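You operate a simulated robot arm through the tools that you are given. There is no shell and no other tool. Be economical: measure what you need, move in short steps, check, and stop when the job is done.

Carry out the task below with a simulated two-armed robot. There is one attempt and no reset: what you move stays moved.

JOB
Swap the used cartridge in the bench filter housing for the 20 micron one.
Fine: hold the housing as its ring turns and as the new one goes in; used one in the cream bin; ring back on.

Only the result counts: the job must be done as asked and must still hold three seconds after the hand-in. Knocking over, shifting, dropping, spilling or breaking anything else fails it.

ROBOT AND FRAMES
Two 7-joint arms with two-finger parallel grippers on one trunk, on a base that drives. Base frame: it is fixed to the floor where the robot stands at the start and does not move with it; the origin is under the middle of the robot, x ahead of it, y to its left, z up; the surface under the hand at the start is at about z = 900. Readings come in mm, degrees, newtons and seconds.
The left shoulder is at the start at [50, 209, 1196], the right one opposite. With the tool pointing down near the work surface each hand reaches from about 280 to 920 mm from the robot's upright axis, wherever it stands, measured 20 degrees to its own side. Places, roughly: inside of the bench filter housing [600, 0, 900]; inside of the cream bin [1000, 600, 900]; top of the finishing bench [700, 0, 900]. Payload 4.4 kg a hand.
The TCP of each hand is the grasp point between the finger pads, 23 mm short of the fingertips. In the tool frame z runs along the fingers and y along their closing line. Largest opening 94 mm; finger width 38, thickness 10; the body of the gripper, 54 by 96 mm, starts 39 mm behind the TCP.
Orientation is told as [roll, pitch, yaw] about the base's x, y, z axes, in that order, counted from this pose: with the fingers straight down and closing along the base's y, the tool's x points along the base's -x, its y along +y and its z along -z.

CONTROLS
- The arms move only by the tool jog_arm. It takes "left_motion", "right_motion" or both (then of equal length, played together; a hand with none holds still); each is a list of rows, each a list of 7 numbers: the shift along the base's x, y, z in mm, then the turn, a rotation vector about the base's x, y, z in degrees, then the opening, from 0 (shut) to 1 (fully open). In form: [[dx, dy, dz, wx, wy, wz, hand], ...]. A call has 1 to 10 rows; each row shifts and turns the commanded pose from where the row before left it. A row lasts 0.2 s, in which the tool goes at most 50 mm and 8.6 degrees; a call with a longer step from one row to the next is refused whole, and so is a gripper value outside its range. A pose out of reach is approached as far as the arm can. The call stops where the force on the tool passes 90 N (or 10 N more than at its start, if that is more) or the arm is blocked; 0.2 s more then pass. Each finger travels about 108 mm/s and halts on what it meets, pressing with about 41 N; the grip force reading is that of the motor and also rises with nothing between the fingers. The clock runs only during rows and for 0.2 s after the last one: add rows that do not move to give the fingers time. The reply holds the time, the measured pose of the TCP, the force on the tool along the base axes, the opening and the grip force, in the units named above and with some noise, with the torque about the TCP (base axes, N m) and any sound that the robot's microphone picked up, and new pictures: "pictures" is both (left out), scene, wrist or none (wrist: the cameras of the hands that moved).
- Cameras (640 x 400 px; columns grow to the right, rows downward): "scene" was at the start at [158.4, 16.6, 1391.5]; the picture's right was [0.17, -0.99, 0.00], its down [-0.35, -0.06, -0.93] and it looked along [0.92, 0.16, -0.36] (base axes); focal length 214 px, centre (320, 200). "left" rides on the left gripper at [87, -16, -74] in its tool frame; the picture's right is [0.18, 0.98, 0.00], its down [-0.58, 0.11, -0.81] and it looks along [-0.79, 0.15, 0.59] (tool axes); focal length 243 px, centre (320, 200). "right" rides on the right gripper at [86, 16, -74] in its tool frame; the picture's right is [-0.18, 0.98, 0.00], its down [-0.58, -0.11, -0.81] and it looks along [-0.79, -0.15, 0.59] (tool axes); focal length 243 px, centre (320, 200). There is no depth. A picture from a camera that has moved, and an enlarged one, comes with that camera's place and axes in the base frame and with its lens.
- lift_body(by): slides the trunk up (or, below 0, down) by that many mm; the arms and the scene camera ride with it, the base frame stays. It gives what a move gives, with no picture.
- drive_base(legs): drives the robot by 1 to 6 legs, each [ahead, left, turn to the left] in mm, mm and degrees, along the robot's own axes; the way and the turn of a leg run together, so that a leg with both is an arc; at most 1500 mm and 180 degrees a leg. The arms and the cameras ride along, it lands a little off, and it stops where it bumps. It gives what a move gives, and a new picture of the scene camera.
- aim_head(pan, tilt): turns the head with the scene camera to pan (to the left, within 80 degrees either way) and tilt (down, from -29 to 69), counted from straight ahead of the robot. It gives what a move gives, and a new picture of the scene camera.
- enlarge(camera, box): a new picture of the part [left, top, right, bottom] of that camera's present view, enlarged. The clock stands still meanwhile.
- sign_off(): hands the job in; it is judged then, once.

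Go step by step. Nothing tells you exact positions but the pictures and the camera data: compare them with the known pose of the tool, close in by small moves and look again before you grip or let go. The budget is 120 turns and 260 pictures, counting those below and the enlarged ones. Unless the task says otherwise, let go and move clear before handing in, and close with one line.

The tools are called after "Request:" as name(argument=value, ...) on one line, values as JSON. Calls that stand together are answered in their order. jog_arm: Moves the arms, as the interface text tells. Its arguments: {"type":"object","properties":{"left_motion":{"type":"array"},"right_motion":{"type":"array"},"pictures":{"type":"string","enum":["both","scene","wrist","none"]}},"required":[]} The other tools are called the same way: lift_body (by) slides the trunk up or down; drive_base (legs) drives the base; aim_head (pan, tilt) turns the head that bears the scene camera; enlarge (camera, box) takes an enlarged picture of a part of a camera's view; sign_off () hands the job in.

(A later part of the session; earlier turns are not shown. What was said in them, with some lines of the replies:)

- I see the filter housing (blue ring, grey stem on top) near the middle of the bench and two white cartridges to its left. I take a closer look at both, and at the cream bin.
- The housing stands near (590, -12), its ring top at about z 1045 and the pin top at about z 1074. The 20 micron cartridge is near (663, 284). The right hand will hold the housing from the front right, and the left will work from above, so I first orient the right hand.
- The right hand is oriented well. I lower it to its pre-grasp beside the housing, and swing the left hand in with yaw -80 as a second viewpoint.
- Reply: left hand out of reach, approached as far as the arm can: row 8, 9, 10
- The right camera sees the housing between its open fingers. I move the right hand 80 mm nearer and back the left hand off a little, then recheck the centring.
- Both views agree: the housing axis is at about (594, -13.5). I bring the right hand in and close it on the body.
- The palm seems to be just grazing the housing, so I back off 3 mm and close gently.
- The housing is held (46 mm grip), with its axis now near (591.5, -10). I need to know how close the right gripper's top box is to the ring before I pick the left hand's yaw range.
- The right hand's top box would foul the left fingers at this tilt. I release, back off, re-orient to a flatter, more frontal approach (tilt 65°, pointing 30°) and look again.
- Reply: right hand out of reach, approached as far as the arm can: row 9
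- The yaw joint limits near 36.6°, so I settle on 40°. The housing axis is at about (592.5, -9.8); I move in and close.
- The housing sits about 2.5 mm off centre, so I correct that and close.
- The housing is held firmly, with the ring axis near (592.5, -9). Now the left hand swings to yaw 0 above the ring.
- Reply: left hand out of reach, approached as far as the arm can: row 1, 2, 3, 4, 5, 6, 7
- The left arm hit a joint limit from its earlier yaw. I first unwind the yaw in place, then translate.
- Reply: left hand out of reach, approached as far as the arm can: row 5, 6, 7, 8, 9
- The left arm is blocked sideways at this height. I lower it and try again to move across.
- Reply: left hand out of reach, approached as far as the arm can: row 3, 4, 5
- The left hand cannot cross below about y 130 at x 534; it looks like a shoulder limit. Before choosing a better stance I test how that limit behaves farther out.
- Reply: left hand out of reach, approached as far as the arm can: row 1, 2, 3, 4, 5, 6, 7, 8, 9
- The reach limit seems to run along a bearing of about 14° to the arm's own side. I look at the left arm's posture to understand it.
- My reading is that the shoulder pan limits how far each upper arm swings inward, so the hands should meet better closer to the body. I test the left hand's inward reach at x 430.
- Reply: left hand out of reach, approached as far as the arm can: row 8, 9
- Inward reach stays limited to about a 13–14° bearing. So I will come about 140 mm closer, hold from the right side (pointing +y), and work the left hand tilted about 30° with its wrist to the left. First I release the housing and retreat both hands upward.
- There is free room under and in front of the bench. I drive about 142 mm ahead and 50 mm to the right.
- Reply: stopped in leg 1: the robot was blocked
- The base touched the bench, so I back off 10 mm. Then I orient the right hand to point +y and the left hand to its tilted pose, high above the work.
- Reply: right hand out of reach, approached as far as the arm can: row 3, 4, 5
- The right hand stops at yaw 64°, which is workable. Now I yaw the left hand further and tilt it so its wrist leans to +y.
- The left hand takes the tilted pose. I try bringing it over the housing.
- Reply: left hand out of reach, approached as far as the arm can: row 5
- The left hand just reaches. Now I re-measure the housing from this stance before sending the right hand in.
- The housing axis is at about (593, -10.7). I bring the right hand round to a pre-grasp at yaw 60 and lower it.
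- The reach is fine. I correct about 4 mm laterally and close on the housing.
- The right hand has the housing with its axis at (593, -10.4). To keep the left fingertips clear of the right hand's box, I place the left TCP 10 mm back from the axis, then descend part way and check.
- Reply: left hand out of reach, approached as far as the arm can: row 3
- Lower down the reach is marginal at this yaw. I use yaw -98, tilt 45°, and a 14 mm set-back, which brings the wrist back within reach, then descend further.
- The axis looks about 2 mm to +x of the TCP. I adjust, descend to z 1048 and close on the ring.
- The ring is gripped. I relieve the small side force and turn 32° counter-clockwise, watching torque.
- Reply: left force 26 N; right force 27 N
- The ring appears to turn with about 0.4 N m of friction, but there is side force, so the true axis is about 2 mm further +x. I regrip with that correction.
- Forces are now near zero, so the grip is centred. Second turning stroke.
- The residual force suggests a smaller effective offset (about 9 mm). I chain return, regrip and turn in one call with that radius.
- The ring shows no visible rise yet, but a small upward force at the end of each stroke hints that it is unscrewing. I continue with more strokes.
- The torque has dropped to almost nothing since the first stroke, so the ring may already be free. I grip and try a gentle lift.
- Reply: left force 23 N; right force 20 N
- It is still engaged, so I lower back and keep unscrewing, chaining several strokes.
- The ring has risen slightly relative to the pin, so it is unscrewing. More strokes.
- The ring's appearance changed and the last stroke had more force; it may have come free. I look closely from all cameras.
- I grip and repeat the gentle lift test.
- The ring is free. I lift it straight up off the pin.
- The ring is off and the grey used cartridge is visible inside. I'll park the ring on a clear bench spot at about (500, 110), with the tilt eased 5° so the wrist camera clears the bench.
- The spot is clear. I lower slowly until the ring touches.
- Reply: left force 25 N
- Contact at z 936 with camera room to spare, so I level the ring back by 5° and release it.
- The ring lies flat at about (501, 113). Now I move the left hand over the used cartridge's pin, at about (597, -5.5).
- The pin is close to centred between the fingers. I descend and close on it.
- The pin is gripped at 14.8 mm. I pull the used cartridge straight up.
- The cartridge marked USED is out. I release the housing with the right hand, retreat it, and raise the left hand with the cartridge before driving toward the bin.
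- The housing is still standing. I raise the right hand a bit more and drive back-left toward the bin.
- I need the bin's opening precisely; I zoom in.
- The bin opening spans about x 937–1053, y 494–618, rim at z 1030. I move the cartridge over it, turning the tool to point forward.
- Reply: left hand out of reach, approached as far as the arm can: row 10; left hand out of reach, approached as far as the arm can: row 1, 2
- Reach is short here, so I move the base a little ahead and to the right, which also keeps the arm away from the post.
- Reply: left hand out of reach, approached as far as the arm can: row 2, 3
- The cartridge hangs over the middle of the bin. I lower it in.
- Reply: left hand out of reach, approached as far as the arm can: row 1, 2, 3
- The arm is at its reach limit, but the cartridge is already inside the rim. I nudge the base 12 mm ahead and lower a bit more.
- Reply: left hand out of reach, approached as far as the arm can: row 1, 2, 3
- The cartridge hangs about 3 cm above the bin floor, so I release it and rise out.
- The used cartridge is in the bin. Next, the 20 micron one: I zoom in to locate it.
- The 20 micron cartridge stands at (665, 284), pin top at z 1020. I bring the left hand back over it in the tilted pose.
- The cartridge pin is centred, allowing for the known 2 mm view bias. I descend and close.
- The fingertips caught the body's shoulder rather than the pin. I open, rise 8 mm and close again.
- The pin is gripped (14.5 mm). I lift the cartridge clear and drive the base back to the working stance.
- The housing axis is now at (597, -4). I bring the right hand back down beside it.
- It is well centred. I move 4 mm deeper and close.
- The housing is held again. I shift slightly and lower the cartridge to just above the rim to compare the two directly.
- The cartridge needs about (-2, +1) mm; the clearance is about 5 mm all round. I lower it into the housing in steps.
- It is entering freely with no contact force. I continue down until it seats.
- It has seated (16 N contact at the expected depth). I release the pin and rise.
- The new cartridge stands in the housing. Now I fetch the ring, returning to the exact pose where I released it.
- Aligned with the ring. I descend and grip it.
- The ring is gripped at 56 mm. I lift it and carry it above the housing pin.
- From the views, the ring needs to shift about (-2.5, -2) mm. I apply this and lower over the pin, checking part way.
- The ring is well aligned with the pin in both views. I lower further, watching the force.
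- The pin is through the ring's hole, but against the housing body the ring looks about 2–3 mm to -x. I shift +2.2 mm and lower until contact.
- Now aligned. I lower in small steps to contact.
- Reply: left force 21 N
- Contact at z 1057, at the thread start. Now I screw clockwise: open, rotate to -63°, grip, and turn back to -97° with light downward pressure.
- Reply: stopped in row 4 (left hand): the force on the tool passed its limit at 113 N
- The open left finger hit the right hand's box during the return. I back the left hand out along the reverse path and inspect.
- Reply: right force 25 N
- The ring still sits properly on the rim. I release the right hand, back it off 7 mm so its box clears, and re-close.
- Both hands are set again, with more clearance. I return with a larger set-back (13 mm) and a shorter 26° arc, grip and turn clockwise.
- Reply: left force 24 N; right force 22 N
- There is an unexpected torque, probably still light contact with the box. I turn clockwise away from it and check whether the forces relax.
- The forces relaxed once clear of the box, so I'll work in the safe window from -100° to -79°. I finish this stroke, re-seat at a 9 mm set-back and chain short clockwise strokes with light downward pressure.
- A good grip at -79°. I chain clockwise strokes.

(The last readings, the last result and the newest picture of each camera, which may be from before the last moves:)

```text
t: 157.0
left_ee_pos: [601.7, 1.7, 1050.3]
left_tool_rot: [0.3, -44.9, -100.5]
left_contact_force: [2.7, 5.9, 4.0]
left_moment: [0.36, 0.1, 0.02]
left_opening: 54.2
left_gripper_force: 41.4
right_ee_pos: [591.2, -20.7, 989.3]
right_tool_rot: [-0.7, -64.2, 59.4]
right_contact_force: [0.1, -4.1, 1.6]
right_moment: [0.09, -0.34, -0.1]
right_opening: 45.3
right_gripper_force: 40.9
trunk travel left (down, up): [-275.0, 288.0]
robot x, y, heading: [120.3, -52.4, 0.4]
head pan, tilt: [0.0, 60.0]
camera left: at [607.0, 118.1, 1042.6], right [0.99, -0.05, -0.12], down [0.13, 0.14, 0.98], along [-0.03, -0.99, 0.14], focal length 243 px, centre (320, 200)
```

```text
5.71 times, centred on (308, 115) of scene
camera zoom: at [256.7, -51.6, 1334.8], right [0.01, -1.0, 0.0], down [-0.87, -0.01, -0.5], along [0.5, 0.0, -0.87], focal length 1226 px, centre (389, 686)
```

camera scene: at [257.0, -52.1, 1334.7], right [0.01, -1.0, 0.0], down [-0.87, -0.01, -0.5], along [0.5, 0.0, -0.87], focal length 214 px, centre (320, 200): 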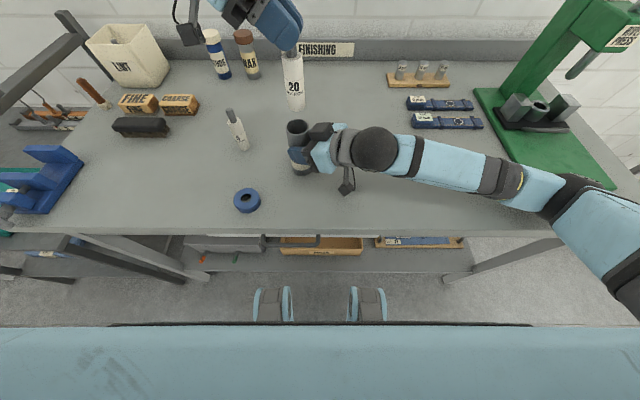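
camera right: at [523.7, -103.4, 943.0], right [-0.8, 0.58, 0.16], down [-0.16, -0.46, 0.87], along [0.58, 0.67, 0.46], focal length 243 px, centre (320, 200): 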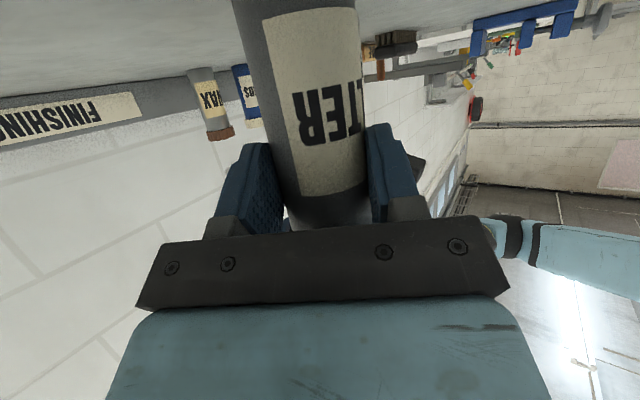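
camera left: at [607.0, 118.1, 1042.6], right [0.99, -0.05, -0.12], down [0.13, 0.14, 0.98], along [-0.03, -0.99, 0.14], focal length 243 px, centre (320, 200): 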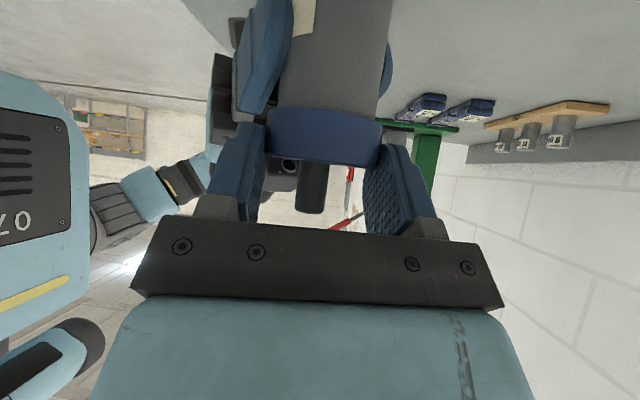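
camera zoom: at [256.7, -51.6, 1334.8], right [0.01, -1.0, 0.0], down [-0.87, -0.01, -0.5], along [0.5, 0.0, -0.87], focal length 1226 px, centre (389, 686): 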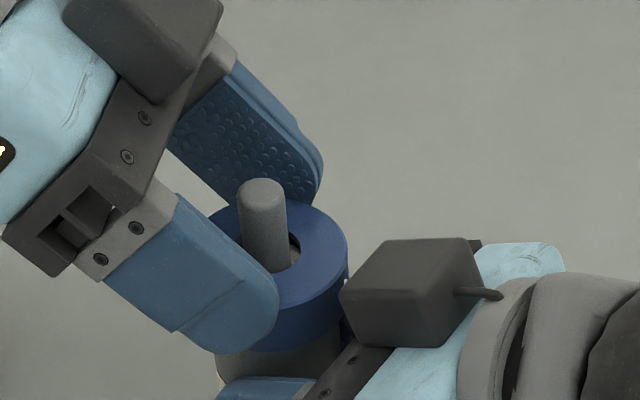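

It is turning smoothly. More clockwise strokes, then a gentle lift test for thread engagement.

Request:
jog_arm(left_motion=[[0, 0, 0.7, 0, 0, 0, 0.66], [-1.2, 0.15, 0, 0, 0, 7.2, 0.66], [-1.1, 0, 0, 0, 0, 7.2, 0.66], [-1.1, -0.15, 0, 0, 0, 7.2, 0.66], [0, 0, 0, 0, 0, 0, 0.45], [1.1, 0.15, -1, 0, 0, -7.2, 0.45], [1.1, 0, 0, 0, 0, -7.2, 0.45], [1.2, -0.15, 0, 0, 0, -7.2, 0.45]], pictures="none")

Request:
jog_arm(left_motion=[[0, 0, 0.7, 0, 0, 0, 0.66], [-1.2, 0.15, 0, 0, 0, 7.2, 0.66], [-1.1, 0, 0, 0, 0, 7.2, 0.66], [-1.1, -0.15, 0, 0, 0, 7.2, 0.66], [0, 0, 0, 0, 0, 0, 0.45], [1.1, 0.15, -1, 0, 0, -7.2, 0.45], [1.1, 0, 0, 0, 0, -7.2, 0.45], [1.2, -0.15, 0, 0, 0, -7.2, 0.45]], pictures="none")

Request:
jog_arm(left_motion=[[0, 0, 0.7, 0, 0, 0, 0.66], [-1.2, 0.15, 0, 0, 0, 7.2, 0.66], [-1.1, 0, 0, 0, 0, 7.2, 0.66], [-1.1, -0.15, 0, 0, 0, 7.2, 0.66], [0, 0, 0, 0, 0, 0, 0.45], [1.1, 0.15, -1, 0, 0, -7.2, 0.45], [1.1, 0, 0, 0, 0, -7.2, 0.45], [1.2, -0.15, 0, 0, 0, -7.2, 0.45]], pictures="none")

Request:
jog_arm(left_motion=[[0, 0, 0.7, 0, 0, 0, 0.66], [-1.2, 0.15, 0, 0, 0, 7.2, 0.66], [-1.1, 0, 0, 0, 0, 7.2, 0.66], [-1.1, -0.15, 0, 0, 0, 7.2, 0.66], [0, 0, 0, 0, 0, 0, 0.45], [1.1, 0.15, -1, 0, 0, -7.2, 0.45], [1.1, 0, 0, 0, 0, -7.2, 0.45], [1.2, -0.15, 0, 0, 0, -7.2, 0.45]], pictures="none")

Request:
jog_arm(left_motion=[[0, 0, 1.5, 0, 0, 0, 0.45], [0, 0, 1.5, 0, 0, 0, 0.45], [0, 0, 0, 0, 0, 0, 0.45]], pictures="none")

Request:
enlarge(camera="scene", box=[264, 80, 352, 150])

```text
t: 158.8
left_ee_pos: [602.9, 3.6, 1050.9]
left_tool_rot: [0.5, -44.9, -100.6]
left_contact_force: [0.7, 4.0, 4.0]
left_moment: [0.23, -0.28, 0.01]
left_opening: 56.3
left_gripper_force: 41.0
right_ee_pos: [591.9, -22.0, 988.9]
right_tool_rot: [-0.6, -64.3, 59.4]
right_contact_force: [1.7, -2.5, 2.5]
right_moment: [0.15, 0.21, -0.1]
right_opening: 45.1
right_gripper_force: 41.1
trunk travel left (down, up): [-275.0, 288.0]
robot x, y, heading: [124.8, -52.2, 0.2]
head pan, tilt: [0.0, 60.0]
```

```text
t: 160.6
left_ee_pos: [602.5, 3.4, 1050.5]
left_tool_rot: [0.5, -44.9, -100.4]
left_contact_force: [2.1, 6.1, 4.4]
left_moment: [0.34, 0.08, 0.04]
left_opening: 55.1
left_gripper_force: 40.9
right_ee_pos: [591.1, -21.3, 989.7]
right_tool_rot: [-0.7, -64.2, 59.4]
right_contact_force: [-1.0, -3.7, 2.0]
right_moment: [0.12, -0.2, -0.05]
right_opening: 45.3
right_gripper_force: 40.6
trunk travel left (down, up): [-275.0, 288.0]
robot x, y, heading: [126.3, -51.6, 0.7]
head pan, tilt: [0.0, 60.0]
```

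```text
t: 162.4
left_ee_pos: [603.1, 3.1, 1050.4]
left_tool_rot: [0.5, -44.8, -100.5]
left_contact_force: [2.4, 1.7, 6.2]
left_moment: [0.24, -0.46, 0.01]
left_opening: 55.4
left_gripper_force: 41.4
right_ee_pos: [591.2, -21.5, 988.9]
right_tool_rot: [-0.5, -64.2, 59.4]
right_contact_force: [0.2, -1.2, 0.9]
right_moment: [-0.04, 0.17, -0.07]
right_opening: 45.3
right_gripper_force: 40.9
trunk travel left (down, up): [-275.0, 288.0]
robot x, y, heading: [125.3, -51.6, 0.5]
head pan, tilt: [0.0, 60.0]
```

```text
t: 164.2
left_ee_pos: [601.8, 3.1, 1049.7]
left_tool_rot: [0.5, -44.9, -100.4]
left_contact_force: [3.4, 3.7, 5.6]
left_moment: [0.31, 0.08, 0.04]
left_opening: 55.6
left_gripper_force: 41.2
right_ee_pos: [591.6, -21.5, 988.5]
right_tool_rot: [-0.6, -64.1, 59.4]
right_contact_force: [-0.4, -4.3, 1.1]
right_moment: [0.03, -0.29, -0.03]
right_opening: 45.4
right_gripper_force: 40.6
trunk travel left (down, up): [-275.0, 288.0]
robot x, y, heading: [120.7, -54.5, 0.7]
head pan, tilt: [0.0, 60.0]
```

```text
t: 165.0
left_ee_pos: [601.8, 3.9, 1051.6]
left_tool_rot: [0.3, -44.7, -100.6]
left_contact_force: [3.4, -4.3, -11.2]
left_moment: [0.08, -0.13, 0.08]
left_opening: 55.6
left_gripper_force: 40.8
right_ee_pos: [590.7, -22.0, 989.5]
right_tool_rot: [-0.5, -64.3, 59.4]
right_contact_force: [-3.9, 3.7, 7.5]
right_moment: [-0.12, -0.21, 0.1]
right_opening: 45.5
right_gripper_force: 40.4
trunk travel left (down, up): [-275.0, 288.0]
robot x, y, heading: [122.7, -53.4, 0.6]
head pan, tilt: [0.0, 60.0]
```

```text
5.71 times, centred on (308, 115) of scene
camera zoom: at [257.2, -51.7, 1334.6], right [0.01, -1.0, 0.0], down [-0.87, -0.01, -0.5], along [0.5, 0.0, -0.87], focal length 1226 px, centre (389, 686)
```

zoom: 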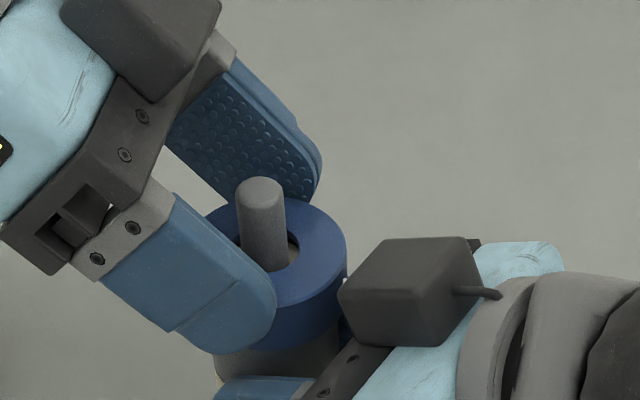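

The ring resists lifting (11 N), so the thread has engaged. I go back down and continue tightening.

Request:
jog_arm(left_motion=[[0, 0, -2.3, 0, 0, 0, 0.45], [0, 0, 0, 0, 0, 0, 0.66], [-1.2, 0.15, 0, 0, 0, 7.2, 0.66], [-1.1, 0, 0, 0, 0, 7.2, 0.66], [-1.1, -0.15, 0, 0, 0, 7.2, 0.66], [0, 0, 0, 0, 0, 0, 0.45], [1.1, 0.15, -1, 0, 0, -7.2, 0.45], [1.1, 0, 0, 0, 0, -7.2, 0.45], [1.2, -0.15, 0, 0, 0, -7.2, 0.45]], pictures="none")

Request:
jog_arm(left_motion=[[0, 0, 0.7, 0, 0, 0, 0.66], [-1.2, 0.15, 0, 0, 0, 7.2, 0.66], [-1.1, 0, 0, 0, 0, 7.2, 0.66], [-1.1, -0.15, 0, 0, 0, 7.2, 0.66], [0, 0, 0, 0, 0, 0, 0.45], [1.1, 0.15, -1, 0, 0, -7.2, 0.45], [1.1, 0, 0, 0, 0, -7.2, 0.45], [1.2, -0.15, 0, 0, 0, -7.2, 0.45]], pictures="none")

Request:
jog_arm(left_motion=[[0, 0, 0.7, 0, 0, 0, 0.66], [-1.2, 0.15, 0, 0, 0, 7.2, 0.66], [-1.1, 0, 0, 0, 0, 7.2, 0.66], [-1.1, -0.15, 0, 0, 0, 7.2, 0.66], [0, 0, 0, 0, 0, 0, 0.45], [1.1, 0.15, -1, 0, 0, -7.2, 0.45], [1.1, 0, 0, 0, 0, -7.2, 0.45], [1.2, -0.15, 0, 0, 0, -7.2, 0.45]], pictures="none")

Request:
jog_arm(left_motion=[[0, 0, 0.7, 0, 0, 0, 0.66], [-1.2, 0.15, 0, 0, 0, 7.2, 0.66], [-1.1, 0, 0, 0, 0, 7.2, 0.66], [-1.1, -0.15, 0, 0, 0, 7.2, 0.66], [0, 0, 0, 0, 0, 0, 0.45], [1.1, 0.15, -1, 0, 0, -7.2, 0.45], [1.1, 0, 0, 0, 0, -7.2, 0.45], [1.2, -0.15, 0, 0, 0, -7.2, 0.45]], pictures="none")

Request:
jog_arm(left_motion=[[0, 0, 0.7, 0, 0, 0, 0.66], [-1.2, 0.15, 0, 0, 0, 7.2, 0.66], [-1.1, 0, 0, 0, 0, 7.2, 0.66], [-1.1, -0.15, 0, 0, 0, 7.2, 0.66], [0, 0, 0, 0, 0, 0, 0.45], [1.1, 0.15, -1, 0, 0, -7.2, 0.45], [1.1, 0, 0, 0, 0, -7.2, 0.45], [1.2, -0.15, 0, 0, 0, -7.2, 0.45]], pictures="wrist")

Request:
enlarge(camera="scene", box=[264, 80, 352, 150])

```text
t: 167.0
left_ee_pos: [601.5, 3.0, 1049.1]
left_tool_rot: [0.5, -44.8, -100.6]
left_contact_force: [4.0, 9.4, 4.0]
left_moment: [0.45, -0.54, 0.01]
left_opening: 54.8
left_gripper_force: 41.5
right_ee_pos: [591.6, -23.4, 987.3]
right_tool_rot: [-0.6, -64.2, 59.3]
right_contact_force: [-1.9, -10.1, 3.5]
right_moment: [0.25, 0.18, -0.05]
right_opening: 45.6
right_gripper_force: 40.9
trunk travel left (down, up): [-275.0, 288.0]
robot x, y, heading: [126.0, -52.9, 0.5]
head pan, tilt: [0.0, 60.0]
```

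```text
t: 168.8
left_ee_pos: [601.9, 3.6, 1049.1]
left_tool_rot: [0.5, -44.9, -100.6]
left_contact_force: [5.3, 6.0, 6.4]
left_moment: [0.33, -0.05, 0.03]
left_opening: 56.1
left_gripper_force: 40.9
right_ee_pos: [592.5, -22.9, 989.5]
right_tool_rot: [-0.5, -64.2, 59.4]
right_contact_force: [-2.1, -5.4, 1.0]
right_moment: [0.1, -0.36, -0.03]
right_opening: 45.3
right_gripper_force: 40.9
trunk travel left (down, up): [-275.0, 288.0]
robot x, y, heading: [124.0, -54.5, 0.6]
head pan, tilt: [0.0, 60.0]
```

```text
t: 170.6
left_ee_pos: [602.5, 2.6, 1048.5]
left_tool_rot: [0.4, -44.7, -100.7]
left_contact_force: [6.0, 4.9, 4.4]
left_moment: [0.38, -0.62, 0.07]
left_opening: 53.5
left_gripper_force: 41.8
right_ee_pos: [591.4, -21.5, 988.2]
right_tool_rot: [-0.7, -64.1, 59.4]
right_contact_force: [-2.7, -5.3, 1.5]
right_moment: [-0.04, 0.19, -0.05]
right_opening: 45.4
right_gripper_force: 40.8
trunk travel left (down, up): [-275.0, 288.0]
robot x, y, heading: [124.6, -52.9, 0.6]
head pan, tilt: [0.0, 60.0]
```

```text
t: 172.4
left_ee_pos: [603.6, 3.0, 1048.3]
left_tool_rot: [0.5, -45.0, -100.7]
left_contact_force: [2.5, -0.8, 4.9]
left_moment: [0.08, -0.13, 0.0]
left_opening: 56.5
left_gripper_force: 40.9
right_ee_pos: [591.4, -21.2, 989.2]
right_tool_rot: [-0.6, -64.2, 59.4]
right_contact_force: [0.6, 1.5, -0.4]
right_moment: [-0.06, -0.02, -0.03]
right_opening: 45.7
right_gripper_force: 40.9
trunk travel left (down, up): [-275.0, 288.0]
robot x, y, heading: [122.8, -54.8, 0.8]
head pan, tilt: [0.0, 60.0]
```

```text
t: 174.2
left_ee_pos: [603.0, 4.2, 1049.0]
left_tool_rot: [0.3, -44.9, -100.6]
left_contact_force: [-2.5, 3.9, 3.2]
left_moment: [-0.05, 0.21, 0.41]
left_opening: 52.4
left_gripper_force: 40.5
right_ee_pos: [591.4, -23.1, 987.7]
right_tool_rot: [-0.8, -64.3, 59.4]
right_contact_force: [0.5, -3.4, -0.7]
right_moment: [0.39, 0.24, -0.47]
right_opening: 46.9
right_gripper_force: 41.1
trunk travel left (down, up): [-275.0, 288.0]
robot x, y, heading: [124.2, -56.2, 0.4]
head pan, tilt: [0.0, 60.0]
camera left: at [606.7, 118.1, 1040.1], right [0.99, -0.05, -0.13], down [0.13, 0.14, 0.98], along [-0.03, -0.99, 0.14], focal length 243 px, centre (320, 200)
```

left: 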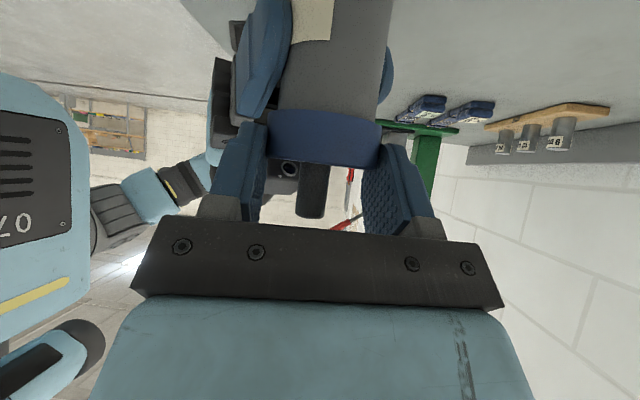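

```text
5.71 times, centred on (308, 115) of scene
camera zoom: at [256.7, -51.8, 1334.8], right [0.01, -1.0, 0.0], down [-0.87, -0.01, -0.5], along [0.5, 0.0, -0.87], focal length 1226 px, centre (389, 686)
```

zoom: 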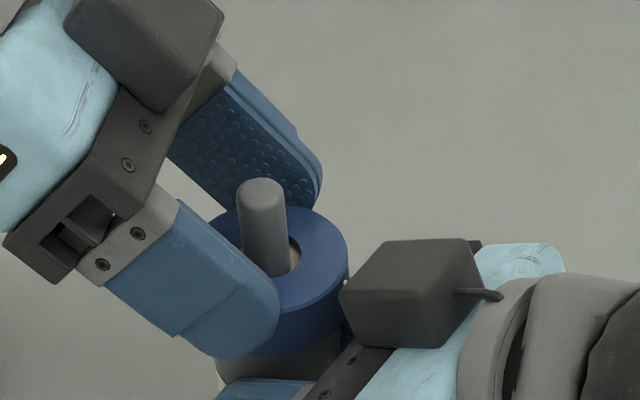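

Torque jumped to about 0.45 N m on the last stroke, so it appears to be seating. One more measured stroke confirms.

Request:
jog_arm(left_motion=[[0, 0, 0.7, 0, 0, 0, 0.66], [-1.2, 0.15, 0, 0, 0, 7.2, 0.66], [-1.1, 0, 0, 0, 0, 7.2, 0.66], [-1.1, -0.15, 0, 0, 0, 7.2, 0.66], [0, 0, 0, 0, 0, 0, 0.45], [0, 0, 0, 0, 0, 0, 0.45], [1.1, 0.15, -0.5, 0, 0, -7.2, 0.45], [1.1, 0, 0, 0, 0, -7.2, 0.45]], pictures="none")

Request:
jog_arm(left_motion=[[1.2, -0.15, 0, 0, 0, -7.2, 0.45], [0, 0, 0, 0, 0, 0, 0.45]], pictures="wrist")

Request:
enlarge(camera="right", box=[200, 0, 440, 240])

```text
t: 176.0
left_ee_pos: [600.5, 2.5, 1048.1]
left_tool_rot: [0.4, -44.8, -93.5]
left_contact_force: [-0.9, 1.7, 0.6]
left_moment: [0.2, 0.1, 0.1]
left_opening: 55.4
left_gripper_force: 40.9
right_ee_pos: [591.8, -22.3, 988.2]
right_tool_rot: [-0.5, -64.4, 59.3]
right_contact_force: [-0.4, -2.8, 3.5]
right_moment: [0.16, 0.32, -0.12]
right_opening: 46.6
right_gripper_force: 40.8
trunk travel left (down, up): [-275.0, 288.0]
robot x, y, heading: [121.2, -52.1, 0.5]
head pan, tilt: [0.0, 60.0]
```

```text
t: 176.6
left_ee_pos: [603.4, 2.4, 1047.9]
left_tool_rot: [0.5, -44.8, -100.5]
left_contact_force: [7.4, 13.9, -0.1]
left_moment: [0.4, -0.22, 0.29]
left_opening: 55.6
left_gripper_force: 41.3
right_ee_pos: [591.0, -23.1, 989.0]
right_tool_rot: [-0.5, -64.2, 59.3]
right_contact_force: [-7.0, -15.6, -0.2]
right_moment: [0.34, -0.28, -0.21]
right_opening: 46.3
right_gripper_force: 41.1
trunk travel left (down, up): [-275.0, 288.0]
robot x, y, heading: [125.3, -58.4, 0.8]
head pan, tilt: [0.0, 60.0]
camera left: at [607.6, 118.5, 1040.0], right [0.99, -0.05, -0.12], down [0.13, 0.13, 0.98], along [-0.03, -0.99, 0.14], focal length 243 px, centre (320, 200)
```

left: 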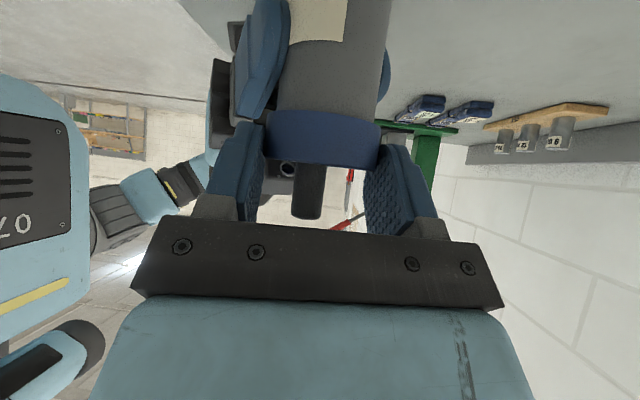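

```text
1.67 times, centred on (320, 120) of right
camera zoom: at [523.3, -103.7, 942.8], right [-0.8, 0.58, 0.16], down [-0.15, -0.46, 0.87], along [0.58, 0.67, 0.46], focal length 404 px, centre (320, 333)
```

zoom: 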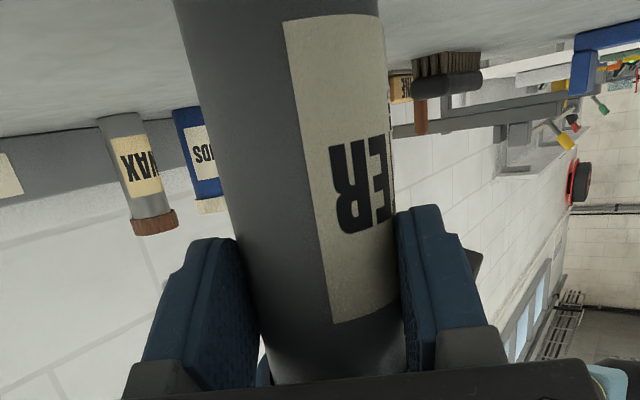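

The housing itself has now begun to turn within the right grip, so the ring is tight. I release the left hand and rise clear, then open and withdraw the right hand.

Request:
jog_arm(left_motion=[[0, 0, 0, 0, 0, 0, 0.62], [0, 0, 0, 0, 0, 0, 0.7], [0, 0, 0, 0, 0, 0, 0.72], [0, 0, 15, 0, 0, 0, 0.74], [0, 0, 30, 0, 0, 0, 0.74], [0, 0, 40, 0, 0, 0, 0.74], [-10, 30, 20, 0, 0, 0, 0.74], [-10, 40, 10, 0, 0, 0, 0.74]], pictures="none")

Request:
jog_arm(right_motion=[[0, 0, 0, 0, 0, 0, 0.6], [0, 0, 0, 0, 0, 0, 0.8], [0, 0, 0, 0, 0, 0, 1], [0, 0, 0, 0, 0, 0, 1], [-10, -17, 0, 0, 0, 0, 1], [-15, -26, 1, 0, 0, 0, 1], [-15, -26, 1, 0, 0, 0, 1], [0, -20, 30, 0, 0, 0, 1], [0, -20, 40, 0, 0, 0, 1], [0, 0, 0, 0, 0, 0, 1]], pictures="both")

Request:
enlarge(camera="scene", box=[240, 80, 352, 190])

```text
t: 178.4
left_ee_pos: [581.1, 74.3, 1161.8]
left_tool_rot: [0.6, -44.7, -100.6]
left_contact_force: [0.0, 0.1, 0.9]
left_moment: [0.01, -0.02, 0.08]
left_opening: 69.6
left_gripper_force: 0.0
right_ee_pos: [593.2, -21.8, 987.9]
right_tool_rot: [-0.7, -64.1, 59.4]
right_contact_force: [-1.1, 0.2, 0.1]
right_moment: [0.13, 0.05, 0.03]
right_opening: 46.7
right_gripper_force: 40.5
trunk travel left (down, up): [-275.0, 288.0]
robot x, y, heading: [122.2, -53.3, 0.3]
head pan, tilt: [0.0, 60.0]
```

```text
t: 180.6
left_ee_pos: [581.9, 72.9, 1162.4]
left_tool_rot: [0.6, -44.7, -100.5]
left_contact_force: [-0.5, -0.2, 1.1]
left_moment: [0.03, -0.02, 0.0]
left_opening: 69.5
left_gripper_force: 0.1
right_ee_pos: [551.4, -132.3, 1062.2]
right_tool_rot: [-0.4, -64.1, 59.2]
right_contact_force: [0.4, -0.1, -0.1]
right_moment: [-0.01, 0.01, 0.02]
right_opening: 93.8
right_gripper_force: 0.1
trunk travel left (down, up): [-275.0, 288.0]
robot x, y, heading: [124.4, -56.7, 0.4]
head pan, tilt: [0.0, 60.0]
camera scene: at [257.3, -51.5, 1334.7], right [0.01, -1.0, 0.0], down [-0.87, -0.01, -0.5], along [0.5, 0.0, -0.87], focal length 214 px, centre (320, 200)
camera right: at [483.2, -212.3, 1016.3], right [-0.8, 0.58, 0.16], down [-0.15, -0.46, 0.87], along [0.58, 0.67, 0.46], focal length 243 px, centre (320, 200)
```

scene: 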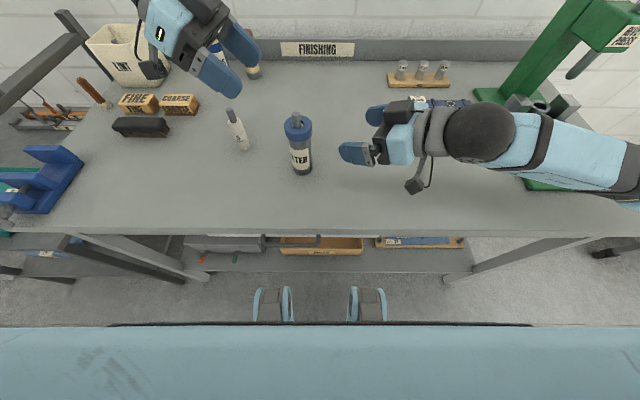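
right: 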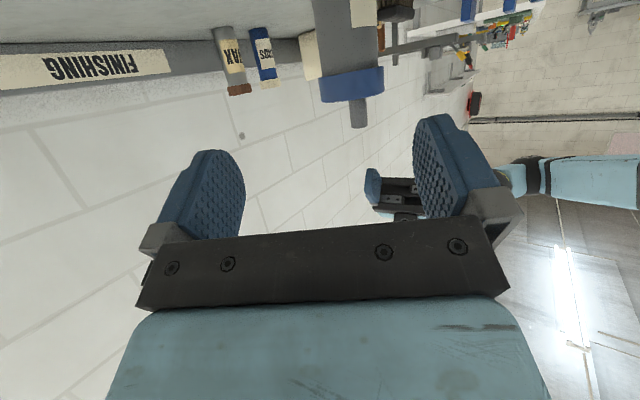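

```text
3.64 times, centred on (296, 135) of scene
camera zoom: at [257.3, -51.5, 1334.7], right [0.01, -1.0, 0.0], down [-0.87, -0.01, -0.5], along [0.5, 0.0, -0.87], focal length 780 px, centre (407, 436)
```

zoom: 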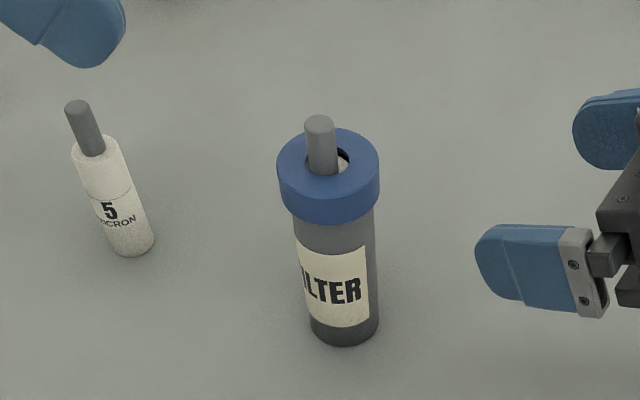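

The ring is seated as deep as before, the new cartridge's pin stands through it, the used cartridge is in the bin, and both hands are clear. I hand in.

Request:
sign_off()

```text
The job is handed in.
```

The 20 micron cartridge is in the bench filter housing with the ring screwed back on tight, and the used cartridge is in the cream bin. The right hand held the housing while the ring turned and the new cartridge went in. The housing slid a few millimetres on the bench and turned slightly in the grip at final tightening.
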